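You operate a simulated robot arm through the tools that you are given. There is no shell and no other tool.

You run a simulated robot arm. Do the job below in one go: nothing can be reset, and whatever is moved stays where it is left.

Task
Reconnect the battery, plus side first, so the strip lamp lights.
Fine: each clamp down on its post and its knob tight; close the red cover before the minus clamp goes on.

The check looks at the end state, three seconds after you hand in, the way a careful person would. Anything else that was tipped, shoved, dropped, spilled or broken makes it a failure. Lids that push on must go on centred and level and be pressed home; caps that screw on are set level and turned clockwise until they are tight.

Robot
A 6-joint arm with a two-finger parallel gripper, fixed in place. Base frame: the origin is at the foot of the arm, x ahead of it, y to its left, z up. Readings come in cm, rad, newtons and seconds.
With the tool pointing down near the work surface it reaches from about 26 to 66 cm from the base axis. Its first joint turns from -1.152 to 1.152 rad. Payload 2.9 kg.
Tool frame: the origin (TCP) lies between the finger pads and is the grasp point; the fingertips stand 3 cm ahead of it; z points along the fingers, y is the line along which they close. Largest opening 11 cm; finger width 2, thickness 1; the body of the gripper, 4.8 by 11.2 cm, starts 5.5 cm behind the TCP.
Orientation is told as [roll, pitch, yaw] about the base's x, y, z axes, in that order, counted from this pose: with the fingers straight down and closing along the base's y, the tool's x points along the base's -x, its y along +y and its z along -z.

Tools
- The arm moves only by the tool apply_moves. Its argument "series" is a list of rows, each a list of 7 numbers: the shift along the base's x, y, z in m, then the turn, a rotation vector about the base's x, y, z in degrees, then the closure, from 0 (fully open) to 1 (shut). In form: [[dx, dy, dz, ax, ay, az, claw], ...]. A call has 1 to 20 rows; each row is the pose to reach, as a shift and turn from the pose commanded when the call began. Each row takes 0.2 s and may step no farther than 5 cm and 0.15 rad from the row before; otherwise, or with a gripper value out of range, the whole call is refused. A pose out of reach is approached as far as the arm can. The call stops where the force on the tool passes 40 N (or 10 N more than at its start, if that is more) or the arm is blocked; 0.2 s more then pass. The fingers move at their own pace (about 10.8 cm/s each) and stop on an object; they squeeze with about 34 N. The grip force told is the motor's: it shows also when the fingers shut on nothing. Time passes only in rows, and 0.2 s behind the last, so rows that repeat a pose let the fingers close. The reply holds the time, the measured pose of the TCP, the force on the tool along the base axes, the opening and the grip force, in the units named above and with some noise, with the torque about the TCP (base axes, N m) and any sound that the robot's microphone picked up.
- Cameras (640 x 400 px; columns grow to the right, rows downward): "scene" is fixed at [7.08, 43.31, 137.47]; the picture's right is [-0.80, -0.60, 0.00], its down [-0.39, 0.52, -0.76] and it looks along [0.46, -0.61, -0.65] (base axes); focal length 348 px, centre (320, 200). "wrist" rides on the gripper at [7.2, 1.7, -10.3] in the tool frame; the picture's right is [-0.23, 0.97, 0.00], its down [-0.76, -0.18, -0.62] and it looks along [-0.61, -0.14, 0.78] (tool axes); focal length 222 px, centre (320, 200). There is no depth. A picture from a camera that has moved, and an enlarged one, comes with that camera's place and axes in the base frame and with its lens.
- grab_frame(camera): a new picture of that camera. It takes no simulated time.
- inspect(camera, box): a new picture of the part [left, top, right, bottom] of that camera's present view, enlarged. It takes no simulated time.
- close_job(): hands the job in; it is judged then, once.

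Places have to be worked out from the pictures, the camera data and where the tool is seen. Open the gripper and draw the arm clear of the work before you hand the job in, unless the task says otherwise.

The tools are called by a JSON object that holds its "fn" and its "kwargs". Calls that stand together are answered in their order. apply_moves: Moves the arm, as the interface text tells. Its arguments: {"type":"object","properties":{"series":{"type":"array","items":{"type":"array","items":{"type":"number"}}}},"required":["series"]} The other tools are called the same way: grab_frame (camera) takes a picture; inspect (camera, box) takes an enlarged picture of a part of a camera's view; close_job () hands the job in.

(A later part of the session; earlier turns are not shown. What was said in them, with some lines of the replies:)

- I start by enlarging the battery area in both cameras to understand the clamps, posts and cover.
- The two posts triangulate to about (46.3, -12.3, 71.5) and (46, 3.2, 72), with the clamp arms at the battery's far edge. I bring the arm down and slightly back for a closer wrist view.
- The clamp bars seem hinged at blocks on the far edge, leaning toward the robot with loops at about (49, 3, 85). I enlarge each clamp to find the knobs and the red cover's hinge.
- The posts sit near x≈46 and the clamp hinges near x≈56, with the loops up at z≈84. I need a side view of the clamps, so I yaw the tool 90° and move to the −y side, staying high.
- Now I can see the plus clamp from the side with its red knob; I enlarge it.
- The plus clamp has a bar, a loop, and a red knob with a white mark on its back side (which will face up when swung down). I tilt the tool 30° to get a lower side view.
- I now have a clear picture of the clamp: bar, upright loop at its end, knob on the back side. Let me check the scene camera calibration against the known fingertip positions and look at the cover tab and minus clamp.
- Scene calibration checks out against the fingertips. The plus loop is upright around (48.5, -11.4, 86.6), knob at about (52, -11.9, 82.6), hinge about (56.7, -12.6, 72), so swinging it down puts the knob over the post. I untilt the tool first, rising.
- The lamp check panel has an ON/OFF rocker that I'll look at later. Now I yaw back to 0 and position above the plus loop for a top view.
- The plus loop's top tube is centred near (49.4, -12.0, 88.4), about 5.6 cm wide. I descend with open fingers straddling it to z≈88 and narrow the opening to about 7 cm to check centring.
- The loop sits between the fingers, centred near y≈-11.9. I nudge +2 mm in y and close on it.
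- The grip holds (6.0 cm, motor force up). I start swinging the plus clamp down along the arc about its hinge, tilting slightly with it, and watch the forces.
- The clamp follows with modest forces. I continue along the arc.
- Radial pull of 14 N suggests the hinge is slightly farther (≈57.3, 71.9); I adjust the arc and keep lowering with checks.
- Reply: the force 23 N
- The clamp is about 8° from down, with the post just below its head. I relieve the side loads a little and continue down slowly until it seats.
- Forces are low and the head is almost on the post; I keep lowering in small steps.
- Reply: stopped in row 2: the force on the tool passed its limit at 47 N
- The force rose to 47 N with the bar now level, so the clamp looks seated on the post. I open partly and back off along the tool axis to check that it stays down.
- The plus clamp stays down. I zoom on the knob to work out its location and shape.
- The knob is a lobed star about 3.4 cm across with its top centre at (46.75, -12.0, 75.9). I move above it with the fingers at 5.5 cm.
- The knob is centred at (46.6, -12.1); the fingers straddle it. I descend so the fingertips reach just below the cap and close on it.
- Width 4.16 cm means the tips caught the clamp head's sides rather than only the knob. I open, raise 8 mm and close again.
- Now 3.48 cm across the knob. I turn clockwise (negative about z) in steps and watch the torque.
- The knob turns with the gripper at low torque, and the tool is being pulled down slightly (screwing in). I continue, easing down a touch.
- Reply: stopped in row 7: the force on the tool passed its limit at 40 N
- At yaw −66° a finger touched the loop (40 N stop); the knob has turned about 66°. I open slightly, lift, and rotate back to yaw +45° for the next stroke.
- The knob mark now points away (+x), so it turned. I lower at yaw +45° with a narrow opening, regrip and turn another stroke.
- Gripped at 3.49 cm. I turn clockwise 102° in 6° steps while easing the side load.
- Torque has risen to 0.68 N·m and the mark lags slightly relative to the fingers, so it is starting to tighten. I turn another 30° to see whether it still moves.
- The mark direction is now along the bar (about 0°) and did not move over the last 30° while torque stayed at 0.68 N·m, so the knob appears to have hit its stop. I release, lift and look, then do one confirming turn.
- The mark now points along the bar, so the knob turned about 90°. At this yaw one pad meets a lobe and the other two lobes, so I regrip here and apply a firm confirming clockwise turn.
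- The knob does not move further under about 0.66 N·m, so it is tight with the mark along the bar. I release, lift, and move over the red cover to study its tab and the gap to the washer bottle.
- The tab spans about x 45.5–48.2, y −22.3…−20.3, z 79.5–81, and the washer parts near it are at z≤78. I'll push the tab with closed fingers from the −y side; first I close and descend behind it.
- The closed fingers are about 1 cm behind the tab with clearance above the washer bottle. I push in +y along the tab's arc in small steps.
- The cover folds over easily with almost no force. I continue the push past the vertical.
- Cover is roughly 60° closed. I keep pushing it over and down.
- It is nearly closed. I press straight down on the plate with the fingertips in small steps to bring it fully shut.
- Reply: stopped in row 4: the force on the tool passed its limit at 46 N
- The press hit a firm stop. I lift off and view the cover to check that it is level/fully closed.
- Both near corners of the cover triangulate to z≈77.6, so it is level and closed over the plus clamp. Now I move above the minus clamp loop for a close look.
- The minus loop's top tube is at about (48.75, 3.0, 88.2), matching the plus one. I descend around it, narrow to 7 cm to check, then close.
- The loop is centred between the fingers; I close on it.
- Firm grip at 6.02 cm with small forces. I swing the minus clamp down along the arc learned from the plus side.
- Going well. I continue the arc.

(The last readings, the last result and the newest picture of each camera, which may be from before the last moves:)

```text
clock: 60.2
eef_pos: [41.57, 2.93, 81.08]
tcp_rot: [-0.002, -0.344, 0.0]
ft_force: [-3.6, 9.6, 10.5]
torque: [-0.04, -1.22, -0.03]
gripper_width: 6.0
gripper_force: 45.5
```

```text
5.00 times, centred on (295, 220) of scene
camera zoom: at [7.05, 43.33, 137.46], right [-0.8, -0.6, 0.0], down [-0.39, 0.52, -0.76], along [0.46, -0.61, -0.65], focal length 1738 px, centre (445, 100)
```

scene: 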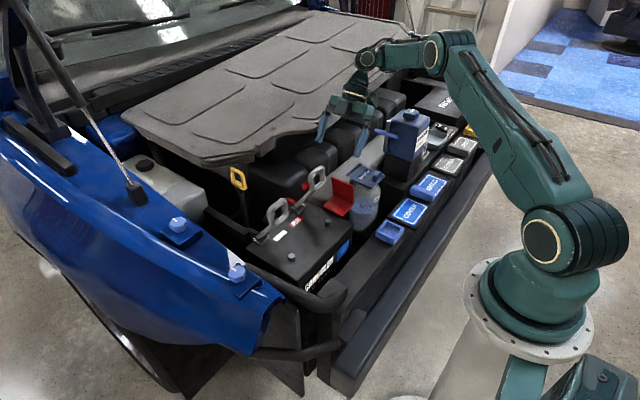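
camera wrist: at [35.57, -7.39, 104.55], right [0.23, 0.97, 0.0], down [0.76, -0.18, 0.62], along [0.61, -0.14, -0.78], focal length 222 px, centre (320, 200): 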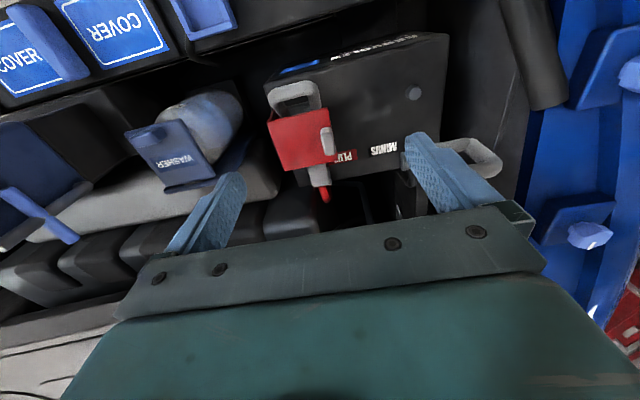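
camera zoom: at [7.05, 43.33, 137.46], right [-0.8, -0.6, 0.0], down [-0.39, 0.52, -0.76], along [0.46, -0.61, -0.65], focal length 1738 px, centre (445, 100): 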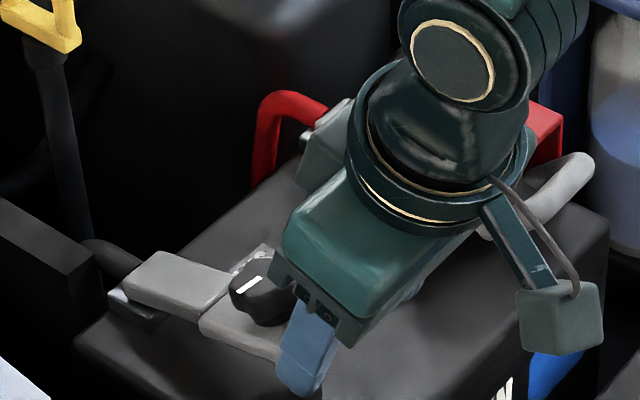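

Nearly there; I continue down until it seats on the post.

{"fn": "apply_moves", "kwargs": {"series": [[-0.0024, 0.001, -0.0051, 0, -1.1, 0, 0.56], [-0.0046, 0.001, -0.0103, 0, -2.2, 0, 0.56], [-0.0066, 0.001, -0.0156, 0, -3.3, 0, 0.56], [-0.0085, 0.001, -0.0209, 0, -4.4, 0, 0.56], [-0.0101, 0.001, -0.0264, 0, -5.5, 0, 0.56], [-0.0116, 0.001, -0.0318, 0, -6.6, 0, 0.56], [-0.0126, 0.001, -0.0359, 0, -7.2, 0, 0.56], [-0.0126, 0.001, -0.0359, 0, -7.2, 0, 0.56]]}}

{"fn": "inspect", "kwargs": {"camera": "wrist", "box": [200, 90, 440, 240]}}

{"fn": "inspect", "kwargs": {"camera": "scene", "box": [250, 180, 340, 260]}}

```text
clock: 62.0
eef_pos: [40.46, 2.89, 77.75]
tcp_rot: [-0.003, -0.475, -0.003]
ft_force: [14.4, -1.3, 5.0]
torque: [-0.25, -1.33, -0.09]
gripper_width: 6.04
gripper_force: 44.9
```

```text
2.67 times, centred on (320, 165) of wrist
camera zoom: at [29.24, 4.68, 83.55], right [0.2, 0.97, 0.1], down [0.39, -0.18, 0.9], along [0.9, -0.14, -0.42], focal length 592 px, centre (320, 293)
```

zoom: 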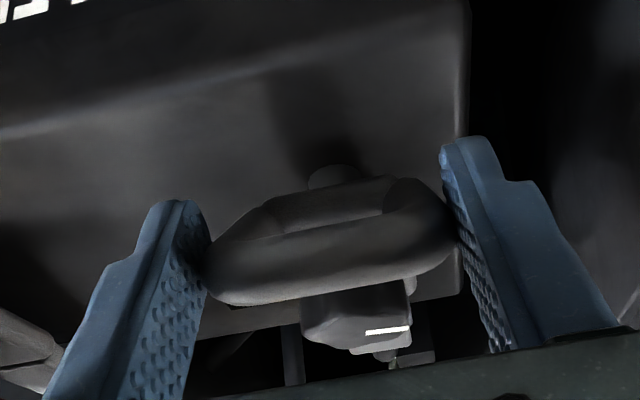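

```text
5.00 times, centred on (295, 220) of scene
camera zoom: at [7.1, 43.31, 137.47], right [-0.8, -0.6, 0.0], down [-0.39, 0.52, -0.76], along [0.46, -0.61, -0.65], focal length 1738 px, centre (445, 100)
```

zoom: 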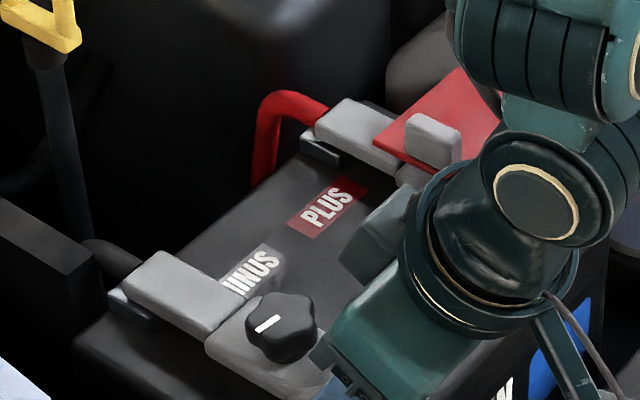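

About 0.7 cm left by comparison with the plus side. I lower further, easing +x.

{"fn": "apply_moves", "kwargs": {"series": [[0.0015, 0, -0.003, 0, -0.4, 0, 0.56], [0.0015, 0, -0.006, 0, -0.8, 0, 0.56], [0.0013, 0, -0.009, 0, -1.2, 0, 0.56], [0.001, 0, -0.012, 0, -1.6, 0, 0.56], [0.001, 0, -0.015, 0, -2.0, 0, 0.56], [0.001, 0, -0.018, 0, -2.4, 0, 0.56]]}}

{"fn": "inspect", "kwargs": {"camera": "scene", "box": [250, 180, 340, 260]}}

```text
clock: 62.6
eef_pos: [40.38, 2.94, 77.16]
tcp_rot: [-0.005, -0.479, -0.003]
ft_force: [-4.0, -0.3, 16.1]
torque: [-0.18, 0.79, -0.13]
gripper_width: 6.03
gripper_force: 45.4
stopped in row 2: the force on the tool passed its limit at 42 N (the readings are from after the stop); the commanded pose is now the measured one
```

```text
5.00 times, centred on (295, 220) of scene
camera zoom: at [7.05, 43.3, 137.47], right [-0.8, -0.6, 0.0], down [-0.39, 0.52, -0.76], along [0.46, -0.61, -0.65], focal length 1738 px, centre (445, 100)
```

zoom: 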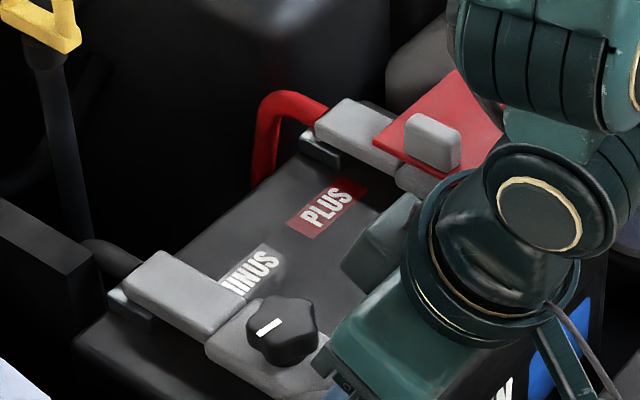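

Same firm stop (42 N at z≈77.2) as the plus side, so the minus clamp is seated. I open partly, back out along the tool axis and straighten up.

{"fn": "apply_moves", "kwargs": {"series": [[0, 0, 0, 0, 0, 0, 0.3], [0, 0, 0, 0, 0, 0, 0.3], [-0.01, 0, 0.02, 0, 0, 0, 0.3], [-0.023, 0, 0.044, 0, 0, 0, 0.3], [-0.035, 0, 0.07, 0, 5, 0, 0.3], [-0.04, 0, 0.1, 0, 12, 0, 0.3], [-0.02, 0, 0.13, 0, 20, 0, 0.4], [0.02, 0, 0.13, 0, 27.4, 0, 0.5], [0.06, 0, 0.1, 0, 27.4, 0, 0.5], [0.06, 0, 0.08, 0, 27.4, 0, 0.5], [0.06, 0, 0.08, 0, 27.4, 0, 0.5]]}}

{"fn": "inspect", "kwargs": {"camera": "scene", "box": [250, 180, 340, 260]}}

{"fn": "inspect", "kwargs": {"camera": "wrist", "box": [200, 40, 440, 200]}}

```text
clock: 65.0
eef_pos: [46.6, 3.25, 85.1]
tcp_rot: [-0.004, -0.002, -0.003]
ft_force: [-0.8, 1.1, -0.7]
torque: [0.02, 0.01, 0.02]
gripper_width: 5.51
gripper_force: 0.0
```

```text
5.00 times, centred on (295, 220) of scene
camera zoom: at [7.08, 43.31, 137.47], right [-0.8, -0.6, 0.0], down [-0.39, 0.52, -0.76], along [0.46, -0.61, -0.65], focal length 1738 px, centre (445, 100)
```

zoom: 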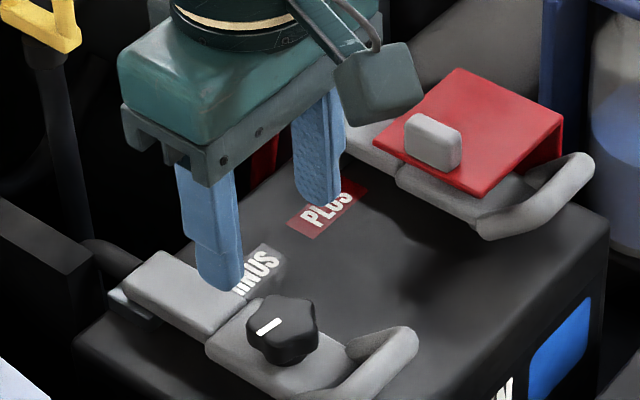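

```text
2.50 times, centred on (320, 120) of wrist
camera zoom: at [39.23, 4.96, 95.58], right [0.23, 0.97, 0.0], down [0.76, -0.18, 0.63], along [0.61, -0.14, -0.78], focal length 555 px, centre (320, 400)
```

zoom: 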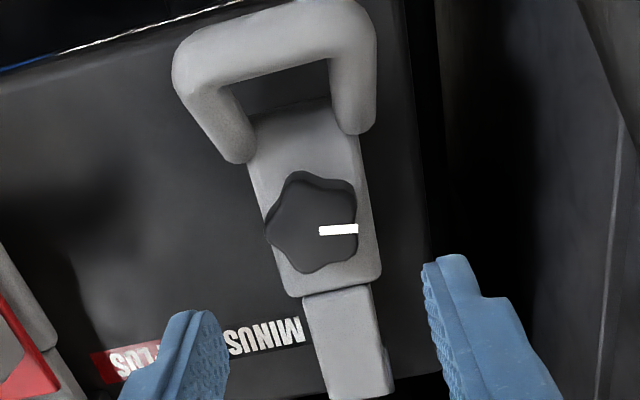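

The minus clamp stays down; its knob is centred at (46.56, 2.97) with the mark pointing +y, same starting orientation as the plus knob. I lower onto it and grip.

{"fn": "apply_moves", "kwargs": {"series": [[0, -0.0029, -0.03, 0.2, 0, 0.2, 0.55], [0, -0.0029, -0.06, 0.2, 0, 0.2, 0.55], [0, -0.0029, -0.0715, 0.2, 0, 0.2, 0.55], [0, -0.0029, -0.0715, 0.2, 0, 0.2, 0.6], [0, -0.0029, -0.0715, 0.2, 0, 0.2, 0.7], [0, -0.0029, -0.0715, 0.2, 0, 0.2, 0.9], [0, -0.0029, -0.0715, 0.2, 0, 0.2, 0.9]]}}

{"fn": "inspect", "kwargs": {"camera": "wrist", "box": [200, 70, 440, 230]}}

{"fn": "inspect", "kwargs": {"camera": "scene", "box": [250, 190, 330, 260]}}

```text
clock: 66.6
eef_pos: [46.48, 2.95, 77.83]
tcp_rot: [0.008, -0.003, 0.009]
ft_force: [5.4, 31.0, -7.1]
torque: [0.3, 0.36, 0.05]
gripper_width: 3.49
gripper_force: 45.6
```

```text
2.50 times, centred on (320, 150) of wrist
camera zoom: at [39.11, 4.49, 88.22], right [0.22, 0.98, 0.01], down [0.76, -0.18, 0.62], along [0.61, -0.13, -0.78], focal length 555 px, centre (320, 325)
```

zoom: 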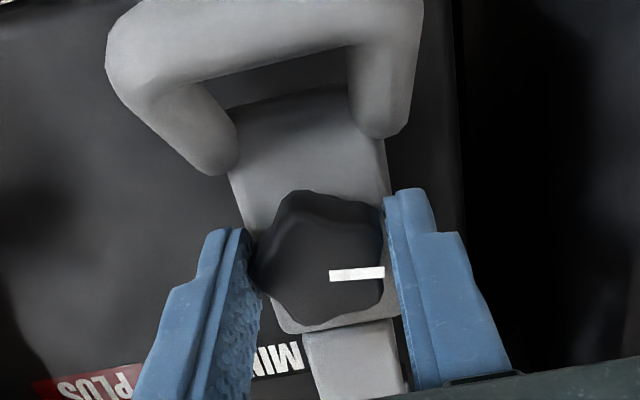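

```text
5.71 times, centred on (290, 225) of scene
camera zoom: at [7.09, 43.37, 137.44], right [-0.8, -0.6, 0.0], down [-0.39, 0.52, -0.76], along [0.46, -0.61, -0.65], focal length 1986 px, centre (491, 57)
```

zoom: 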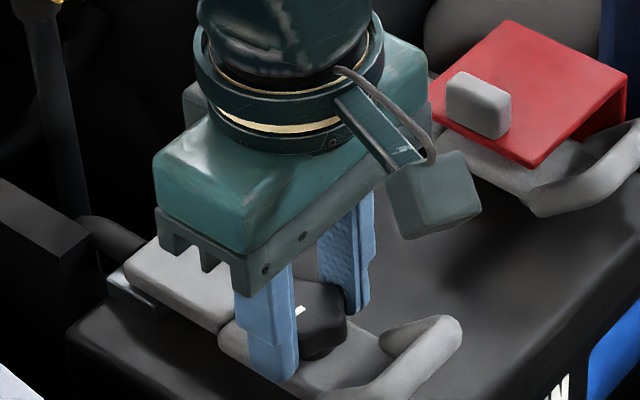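

The knob is gripped at 3.49 cm but with 31 N of side load, so I shift +3 mm in y to relieve it before turning.

{"fn": "apply_moves", "kwargs": {"series": [[0, 0.0015, 0, 0, 0, 0, 0.9], [0, 0.003, 0, 0, 0, 0, 0.9], [0, 0.003, 0, 0, 0, 0, 0.9]]}}

```text
clock: 67.4
eef_pos: [46.49, 2.92, 78.06]
tcp_rot: [0.003, 0.0, 0.004]
ft_force: [10.1, 13.1, -17.4]
torque: [0.36, 0.92, -0.01]
gripper_width: 3.49
gripper_force: 45.0
```

Side load reduced; I fine-tune and turn clockwise 60°.

{"fn": "apply_moves", "kwargs": {"series": [[0.0005, 0.0012, -0.0012, 0, 0, 0, 0.9], [0.0005, 0.0012, -0.0012, 0, 0, -6, 0.9], [0.0005, 0.0012, -0.0012, 0, 0, -12, 0.9], [0.0005, 0.0012, -0.0012, 0, 0, -18, 0.9], [0.0005, 0.0012, -0.0012, 0, 0, -24, 0.9], [0.0005, 0.0012, -0.0012, 0, 0, -30, 0.9], [0.0005, 0.0012, -0.0012, 0, 0, -36, 0.9], [0.0005, 0.0012, -0.0012, 0, 0, -42, 0.9], [0.0005, 0.0012, -0.0012, 0, 0, -48, 0.9], [0.0005, 0.0012, -0.0012, 0, 0, -54, 0.9], [0.0005, 0.0012, -0.0012, 0, 0, -58, 0.9], [0.0005, 0.0012, -0.0012, 0, 0, -58, 0.9]]}}

{"fn": "inspect", "kwargs": {"camera": "wrist", "box": [200, 70, 440, 230]}}

```text
clock: 70.0
eef_pos: [46.47, 3.0, 77.88]
tcp_rot: [0.002, -0.005, -1.011]
ft_force: [5.7, -15.7, 7.6]
torque: [0.39, 0.47, -0.03]
gripper_width: 3.49
gripper_force: 45.7
```

```text
2.50 times, centred on (320, 150) of wrist
camera zoom: at [43.97, 10.14, 88.18], right [0.95, 0.32, 0.0], down [0.25, -0.74, 0.63], along [0.2, -0.59, -0.78], focal length 555 px, centre (320, 325)
```

zoom: 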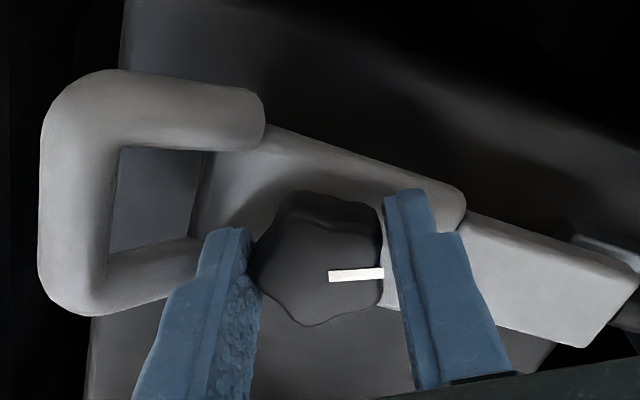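

The knob turned the full 58° with the tool. I release, lift, rotate back to yaw +14° (aligned with the lobes) and regrip.

{"fn": "apply_moves", "kwargs": {"series": [[0.001, 0.0005, 0, 0, 0, 0, 0.63], [0.001, 0.0005, 0.001, 0, 0, 0, 0.62], [0.001, 0.0005, 0.015, 0, 0, 0, 0.6], [0.0, 0.0, 0.035, 0, 0, 8, 0.55], [0.0, 0.0, 0.035, 0, 0, 16, 0.55], [0.0, 0.0, 0.035, 0, 0, 24, 0.55], [0.0, 0.0, 0.035, 0, 0, 32, 0.55], [0.0, 0.0, 0.035, 0, 0, 40, 0.55], [0.0, 0.0, 0.035, 0, 0, 48, 0.55], [0.0, 0.0, 0.035, 0, 0, 56, 0.55], [0.0, 0.0, 0.035, 0, 0, 64, 0.55], [0.0, 0.0, 0.035, 0, 0, 72, 0.55], [0.0, 0.0, 0.035, 0, 0, 72, 0.55]]}}

{"fn": "inspect", "kwargs": {"camera": "wrist", "box": [200, 50, 440, 210]}}

{"fn": "inspect", "kwargs": {"camera": "scene", "box": [250, 190, 330, 260]}}

```text
clock: 72.8
eef_pos: [46.5, 3.07, 81.46]
tcp_rot: [0.0, -0.003, 0.248]
ft_force: [0.1, 0.1, -0.6]
torque: [-0.02, 0.02, -0.02]
gripper_width: 4.94
gripper_force: 0.0
```

```text
2.50 times, centred on (320, 130) of wrist
camera zoom: at [38.93, 2.9, 91.84], right [-0.02, 1.0, 0.0], down [0.78, 0.01, 0.62], along [0.62, 0.01, -0.78], focal length 555 px, centre (320, 375)
```

zoom: 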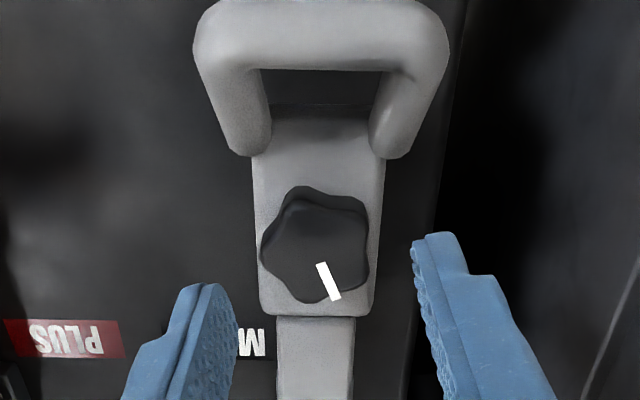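

```text
5.71 times, centred on (290, 225) of scene
camera zoom: at [7.08, 43.31, 137.47], right [-0.8, -0.6, 0.0], down [-0.39, 0.52, -0.76], along [0.46, -0.61, -0.65], focal length 1986 px, centre (491, 57)
```

zoom: 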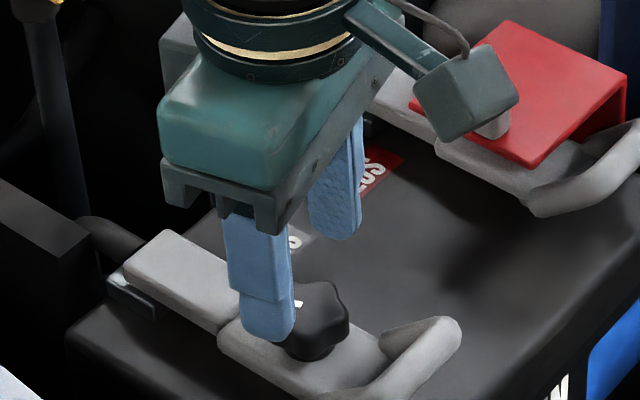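

The mark is now around 20–25°. I rotate to yaw +4° to align with the lobes, lower, regrip and turn clockwise to tighten.

{"fn": "apply_moves", "kwargs": {"series": [[0, -0.0005, 0, 0, 0, -5, 0.58], [0, -0.0005, -0.015, 0, 0, -10, 0.58], [0, -0.0005, -0.028, 0, 0, -10, 0.58], [0, -0.0005, -0.0355, 0, 0, -10, 0.58], [0, -0.0005, -0.0355, 0, 0, -10, 0.75], [0, -0.0005, -0.0355, 0, 0, -10, 0.95], [0, -0.0005, -0.0355, 0, 0, -10, 0.95], [0, -0.0005, -0.0355, 0, 0, -14, 0.95], [0, -0.0005, -0.0355, 0, 0, -18, 0.95], [0, -0.0005, -0.0355, 0, 0, -22, 0.95], [0, -0.0005, -0.0355, 0, 0, -26, 0.95]]}}

{"fn": "inspect", "kwargs": {"camera": "wrist", "box": [200, 50, 440, 210]}}

```text
clock: 75.2
eef_pos: [46.64, 3.06, 77.78]
tcp_rot: [0.0, -0.002, -0.211]
ft_force: [1.9, -13.4, 4.3]
torque: [-0.27, 0.22, -0.02]
gripper_width: 3.51
gripper_force: 45.1
```

```text
2.50 times, centred on (320, 130) of wrist
camera zoom: at [39.65, 6.18, 88.17], right [0.42, 0.91, 0.0], down [0.71, -0.33, 0.63], along [0.57, -0.27, -0.78], focal length 555 px, centre (320, 375)
```

zoom: 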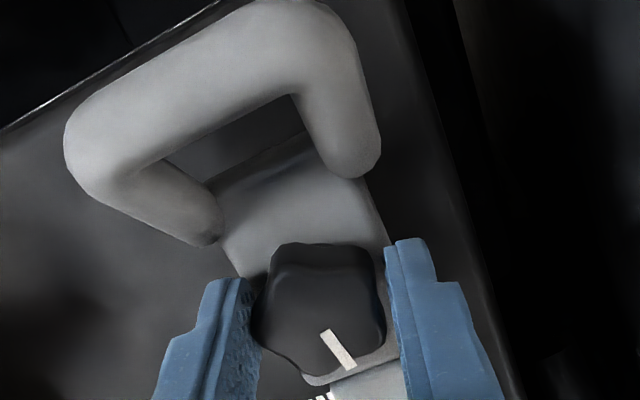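

Torque is still near zero with the mark at about 6°, so I continue turning.

{"fn": "apply_moves", "kwargs": {"series": [[0, -0.0008, 0, 0, 0, -4, 0.95], [0, -0.0008, 0, 0, 0, -8, 0.95], [0, -0.0008, 0, 0, 0, -12, 0.95], [0, -0.0008, 0, 0, 0, -16, 0.95], [0, -0.0008, 0, 0, 0, -20, 0.95], [0, -0.0008, 0, 0, 0, -25, 0.95]]}}

{"fn": "inspect", "kwargs": {"camera": "wrist", "box": [200, 50, 440, 210]}}

```text
clock: 76.6
eef_pos: [46.46, 2.98, 77.85]
tcp_rot: [0.002, -0.002, -0.643]
ft_force: [6.1, -2.8, -2.9]
torque: [-0.1, -0.13, 0.62]
gripper_width: 3.53
gripper_force: 44.7
```

```text
2.50 times, centred on (320, 130) of wrist
camera zoom: at [41.61, 8.73, 88.18], right [0.77, 0.64, 0.0], down [0.5, -0.6, 0.62], along [0.4, -0.48, -0.78], focal length 555 px, centre (320, 375)
```

zoom: 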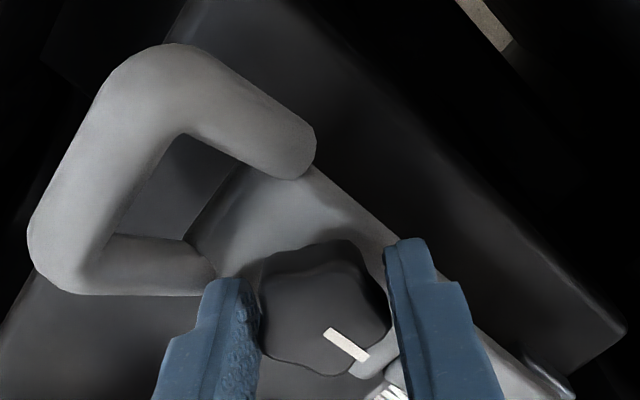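

Torque rose to 0.62 N·m with the mark along the bar (0°), the same tight position as the plus knob. I release and lift clear, then look for the strip lamp.

{"fn": "apply_moves", "kwargs": {"series": [[0, 0, 0, 0, 0, 0, 0.63], [0, 0, 0.001, 0, 0, 0, 0.6], [0, 0, 0.015, 0, 0, 0, 0.58], [0, 0, 0.05, 0, 0, 8, 0.5], [0, 0, 0.09, 0, 0, 16, 0.3], [0, 0, 0.13, 0, 0, 24, 0], [-0.03, 0, 0.17, 0, 0, 32, 0], [-0.06, 0, 0.2, 0, 0, 37, 0], [-0.06, 0, 0.2, 0, 0, 37, 0]]}}

{"fn": "grab_frame", "kwargs": {"camera": "scene"}}

{"fn": "grab_frame", "kwargs": {"camera": "wrist"}}

{"fn": "inspect", "kwargs": {"camera": "scene", "box": [250, 170, 390, 270]}}

```text
clock: 78.6
eef_pos: [40.2, 3.28, 97.86]
tcp_rot: [-0.001, -0.002, 0.003]
ft_force: [-0.8, -0.2, -0.3]
torque: [0.02, -0.04, 0.01]
gripper_width: 10.99
gripper_force: 0.0
```

```text
taken
```

scene: 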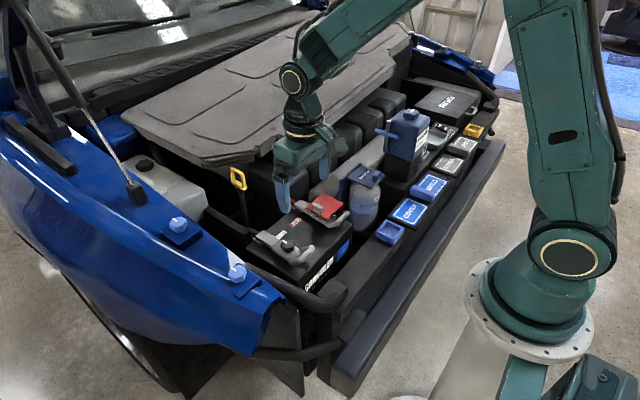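

```text
taken
camera wrist: at [32.94, 4.82, 108.29], right [0.22, 0.97, 0.0], down [0.76, -0.17, 0.62], along [0.61, -0.14, -0.78], focal length 222 px, centre (320, 200)
```

wrist: 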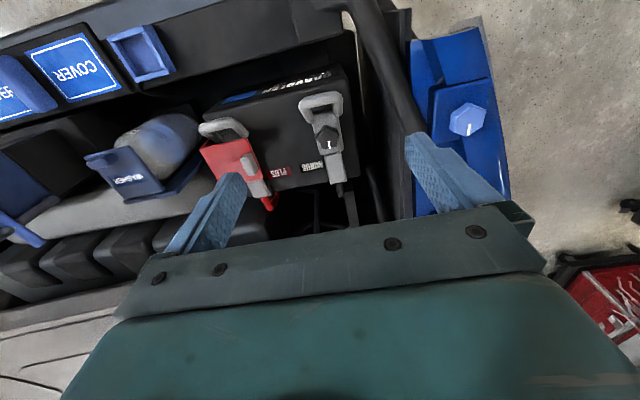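

```text
4.00 times, centred on (320, 220) of scene
camera zoom: at [7.07, 43.31, 137.47], right [-0.8, -0.6, 0.0], down [-0.39, 0.52, -0.76], along [0.46, -0.61, -0.65], focal length 1390 px, centre (320, 120)
```

zoom: 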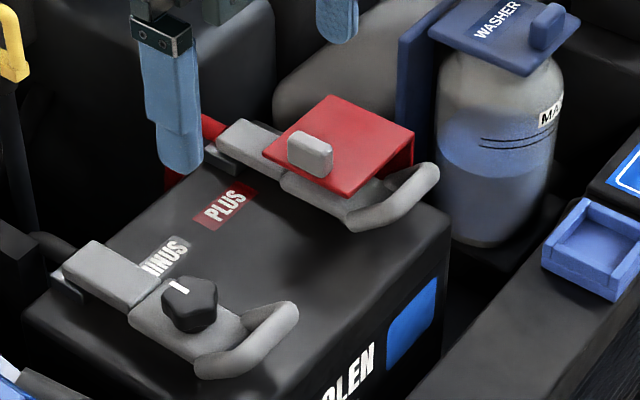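

Both clamps are down and the cover closed. The wrist image looks brighter; I look for the strip lamp and the lamp-check switch state.

{"fn": "inspect", "kwargs": {"camera": "scene", "box": [410, 110, 500, 170]}}

{"fn": "inspect", "kwargs": {"camera": "scene", "box": [120, 20, 320, 170]}}

{"fn": "inspect", "kwargs": {"camera": "scene", "box": [360, 60, 520, 180]}}

{"fn": "inspect", "kwargs": {"camera": "scene", "box": [0, 0, 200, 150]}}

```text
6.67 times, centred on (455, 140) of scene
camera zoom: at [7.07, 43.31, 137.47], right [-0.8, -0.6, 0.0], down [-0.39, 0.52, -0.76], along [0.46, -0.61, -0.65], focal length 2317 px, centre (-580, 600)
```

zoom: 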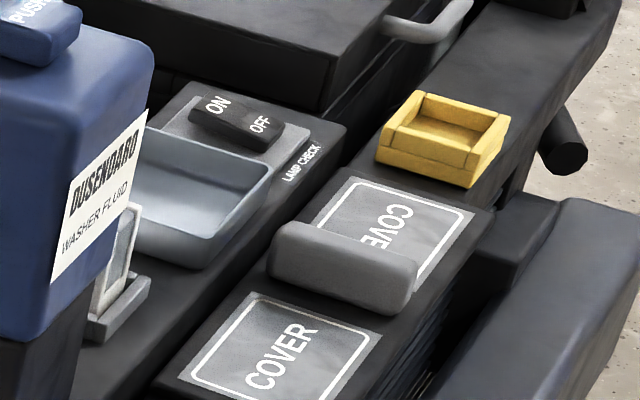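

```text
2.67 times, centred on (220, 95) of scene
camera zoom: at [7.07, 43.31, 137.47], right [-0.8, -0.6, 0.0], down [-0.39, 0.52, -0.76], along [0.46, -0.61, -0.65], focal length 927 px, centre (587, 480)
```

zoom: 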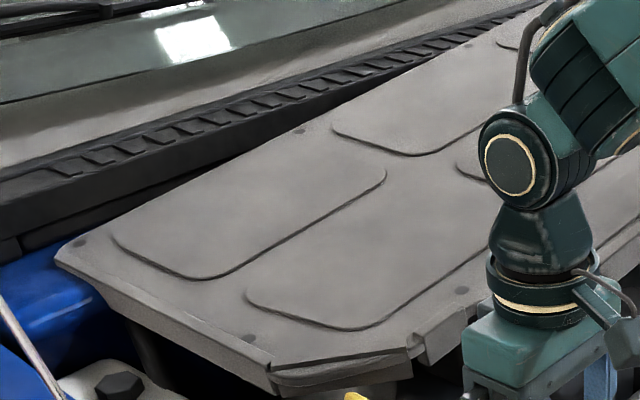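

```text
3.33 times, centred on (440, 120) of scene
camera zoom: at [7.07, 43.31, 137.47], right [-0.8, -0.6, 0.0], down [-0.39, 0.52, -0.76], along [0.46, -0.61, -0.65], focal length 1158 px, centre (-80, 467)
```

zoom: 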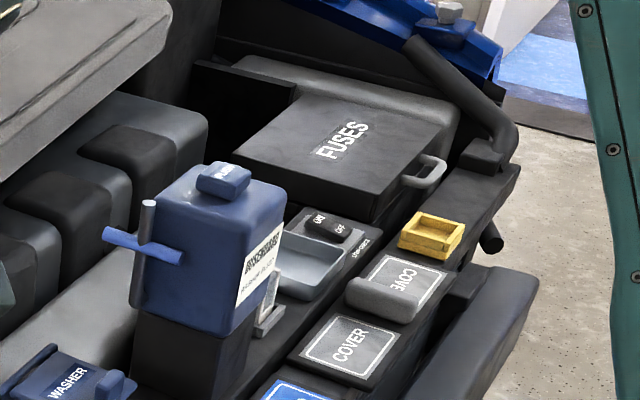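

```text
2.67 times, centred on (100, 75) of scene
camera zoom: at [7.07, 43.31, 137.47], right [-0.8, -0.6, 0.0], down [-0.39, 0.52, -0.76], along [0.46, -0.61, -0.65], focal length 927 px, centre (907, 533)
```

zoom: 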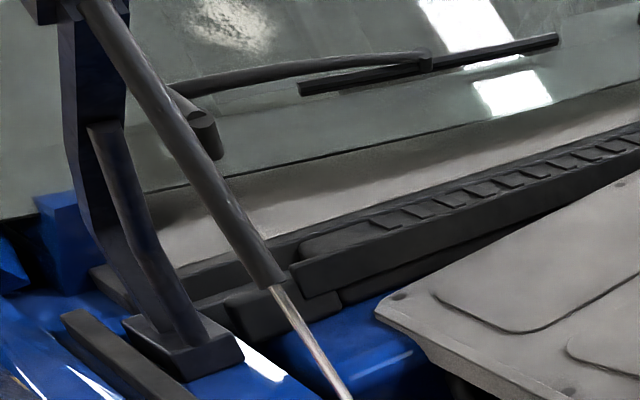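

The scene seems brighter since the minus knob tightened, suggesting an under-hood strip lamp is on. To verify, I return to the same pose as the earlier picture over the cover and compare.

{"fn": "apply_moves", "kwargs": {"series": [[0.01, -0.04, 0.0, 0, 0, 0, 0], [0.02, -0.08, -0.01, 0, 0, 0, 0], [0.027, -0.123, -0.038, 0, 0, 0, 0], [0.027, -0.123, -0.038, 0, 0, 0, 0]]}}

{"fn": "grab_frame", "kwargs": {"camera": "wrist"}}

{"fn": "inspect", "kwargs": {"camera": "wrist", "box": [220, 60, 420, 200]}}

{"fn": "inspect", "kwargs": {"camera": "scene", "box": [290, 170, 370, 240]}}

```text
refused: row 3 steps farther than a row can; nothing moved
```

```text
taken
camera wrist: at [32.94, 4.82, 108.29], right [0.22, 0.97, 0.0], down [0.76, -0.17, 0.62], along [0.61, -0.14, -0.78], focal length 222 px, centre (320, 200)
```

wrist: 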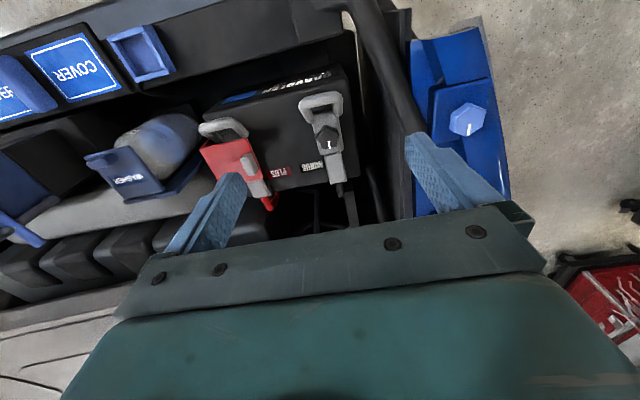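

```text
2.86 times, centred on (320, 130) of wrist
camera zoom: at [32.94, 4.82, 108.29], right [0.22, 0.97, 0.0], down [0.76, -0.17, 0.62], along [0.61, -0.14, -0.78], focal length 635 px, centre (320, 400)
```

zoom: 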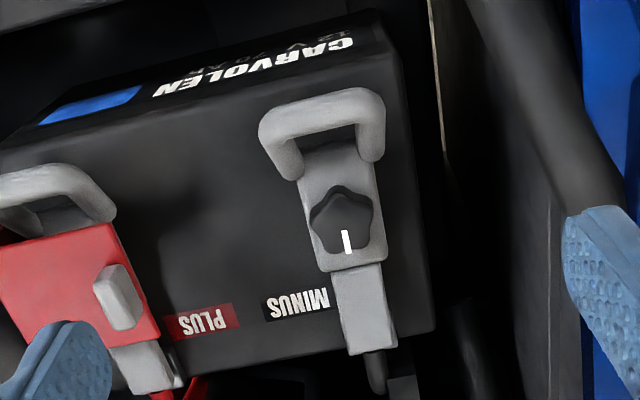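

```text
5.71 times, centred on (330, 205) of scene
camera zoom: at [7.07, 43.31, 137.47], right [-0.8, -0.6, 0.0], down [-0.39, 0.52, -0.76], along [0.46, -0.61, -0.65], focal length 1986 px, centre (263, 171)
```

zoom: 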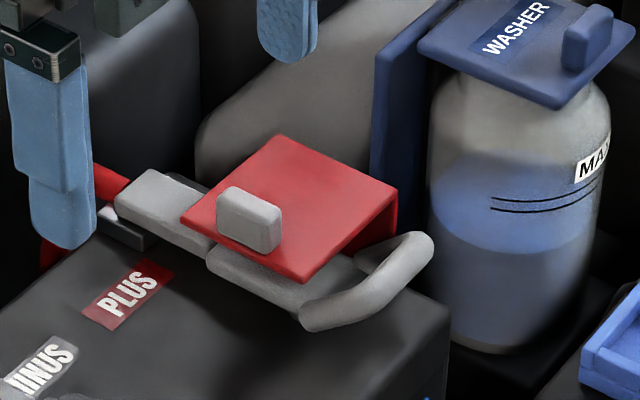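

Compared with the same view before, the red cover and bottle now show an added glow, so the strip lamp is lit; both knob marks point along the bars and the cover is closed. I raise the open gripper and draw the arm clear.

{"fn": "apply_moves", "kwargs": {"series": [[0, -0.02, 0.03, 0, 0, 0, 0], [-0.01, -0.04, 0.06, 0, 0, 0, 0], [-0.02, -0.06, 0.09, 0, 0, 0, 0], [-0.04, -0.08, 0.11, 0, 0, 0, 0], [-0.06, -0.088, 0.12, 0, 0, 0, 0], [-0.06, -0.088, 0.12, 0, 0, 0, 0]]}}

{"fn": "grab_frame", "kwargs": {"camera": "scene"}}

{"fn": "inspect", "kwargs": {"camera": "scene", "box": [250, 160, 390, 270]}}

{"fn": "grab_frame", "kwargs": {"camera": "wrist"}}

```text
clock: 80.0
eef_pos: [34.05, -5.74, 109.9]
tcp_rot: [0.0, -0.001, 0.003]
ft_force: [0.0, -0.1, -0.2]
torque: [0.01, -0.02, -0.02]
gripper_width: 10.99
gripper_force: 0.1
```

```text
taken
```

scene: 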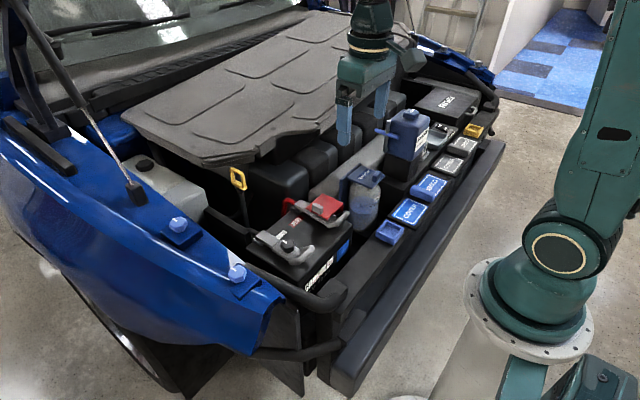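

```text
3.64 times, centred on (320, 215) of scene
camera zoom: at [7.07, 43.31, 137.47], right [-0.8, -0.6, 0.0], down [-0.39, 0.52, -0.76], along [0.46, -0.61, -0.65], focal length 1264 px, centre (320, 146)
```

zoom: 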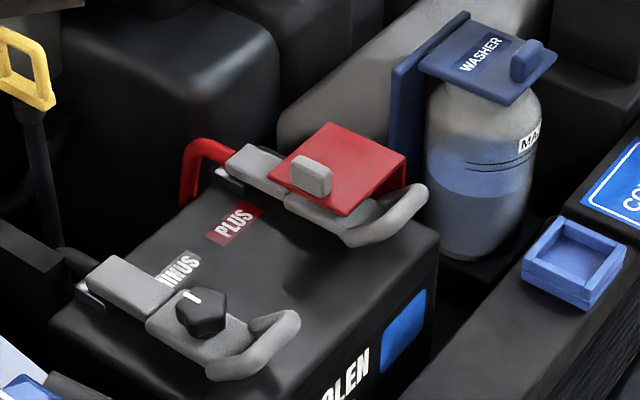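

```text
taken
camera wrist: at [26.79, -4.14, 120.27], right [0.22, 0.97, 0.0], down [0.76, -0.18, 0.62], along [0.61, -0.14, -0.78], focal length 222 px, centre (320, 200)
```

wrist: 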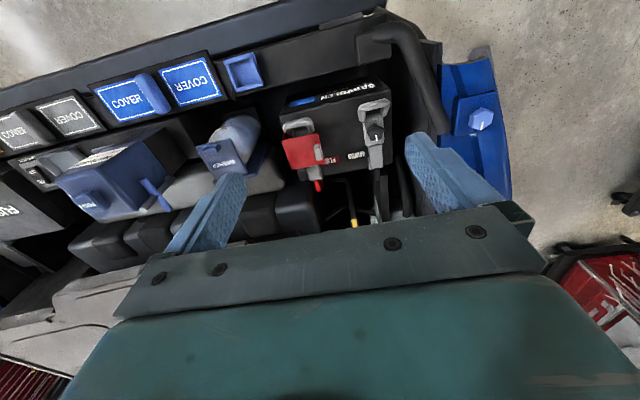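

The final views show both clamps level on their posts, both knob marks along the bars, the red cover closed and level, nothing else disturbed, and the bay brighter from the lamp. The gripper is open and clear, so I hand in.

{"fn": "close_job", "kwargs": {}}

```text
The job is handed in.
```

I reconnected the battery, plus side first, and handed the job in. I never saw the strip lamp itself. I'm judging it lit because the bay got visibly brighter in both cameras once the minus knob was tight.

- **Plus clamp:** I swung it down onto its post until it met a firm stop at about 47 N. I then turned the knob clockwise about 90° until it would not move any further.
- **Red cover:** I folded it over the plus clamp and pressed it down. Two corners, on opposite edges, measured the same height, so it is level and closed. I did this before touching the minus clamp.
- **Minus clamp:** It is down on its post, with the same firm stop at about 42 N. Its knob tightened to the same position as the plus knob, with the white mark along the bar.

On both knobs, the fingers slipped at about 0.6–0.7 N·m while the knob stayed put. I took that as tight, but I could not apply more torque than that to check.

While I turned the plus knob, one finger touched its clamp loop and the arm stopped at 40 N. The clamp stayed seated. I saw no sign that anything else moved, and I did not touch the ON/OFF lamp-check switch. The gripper is open and the arm is clear.
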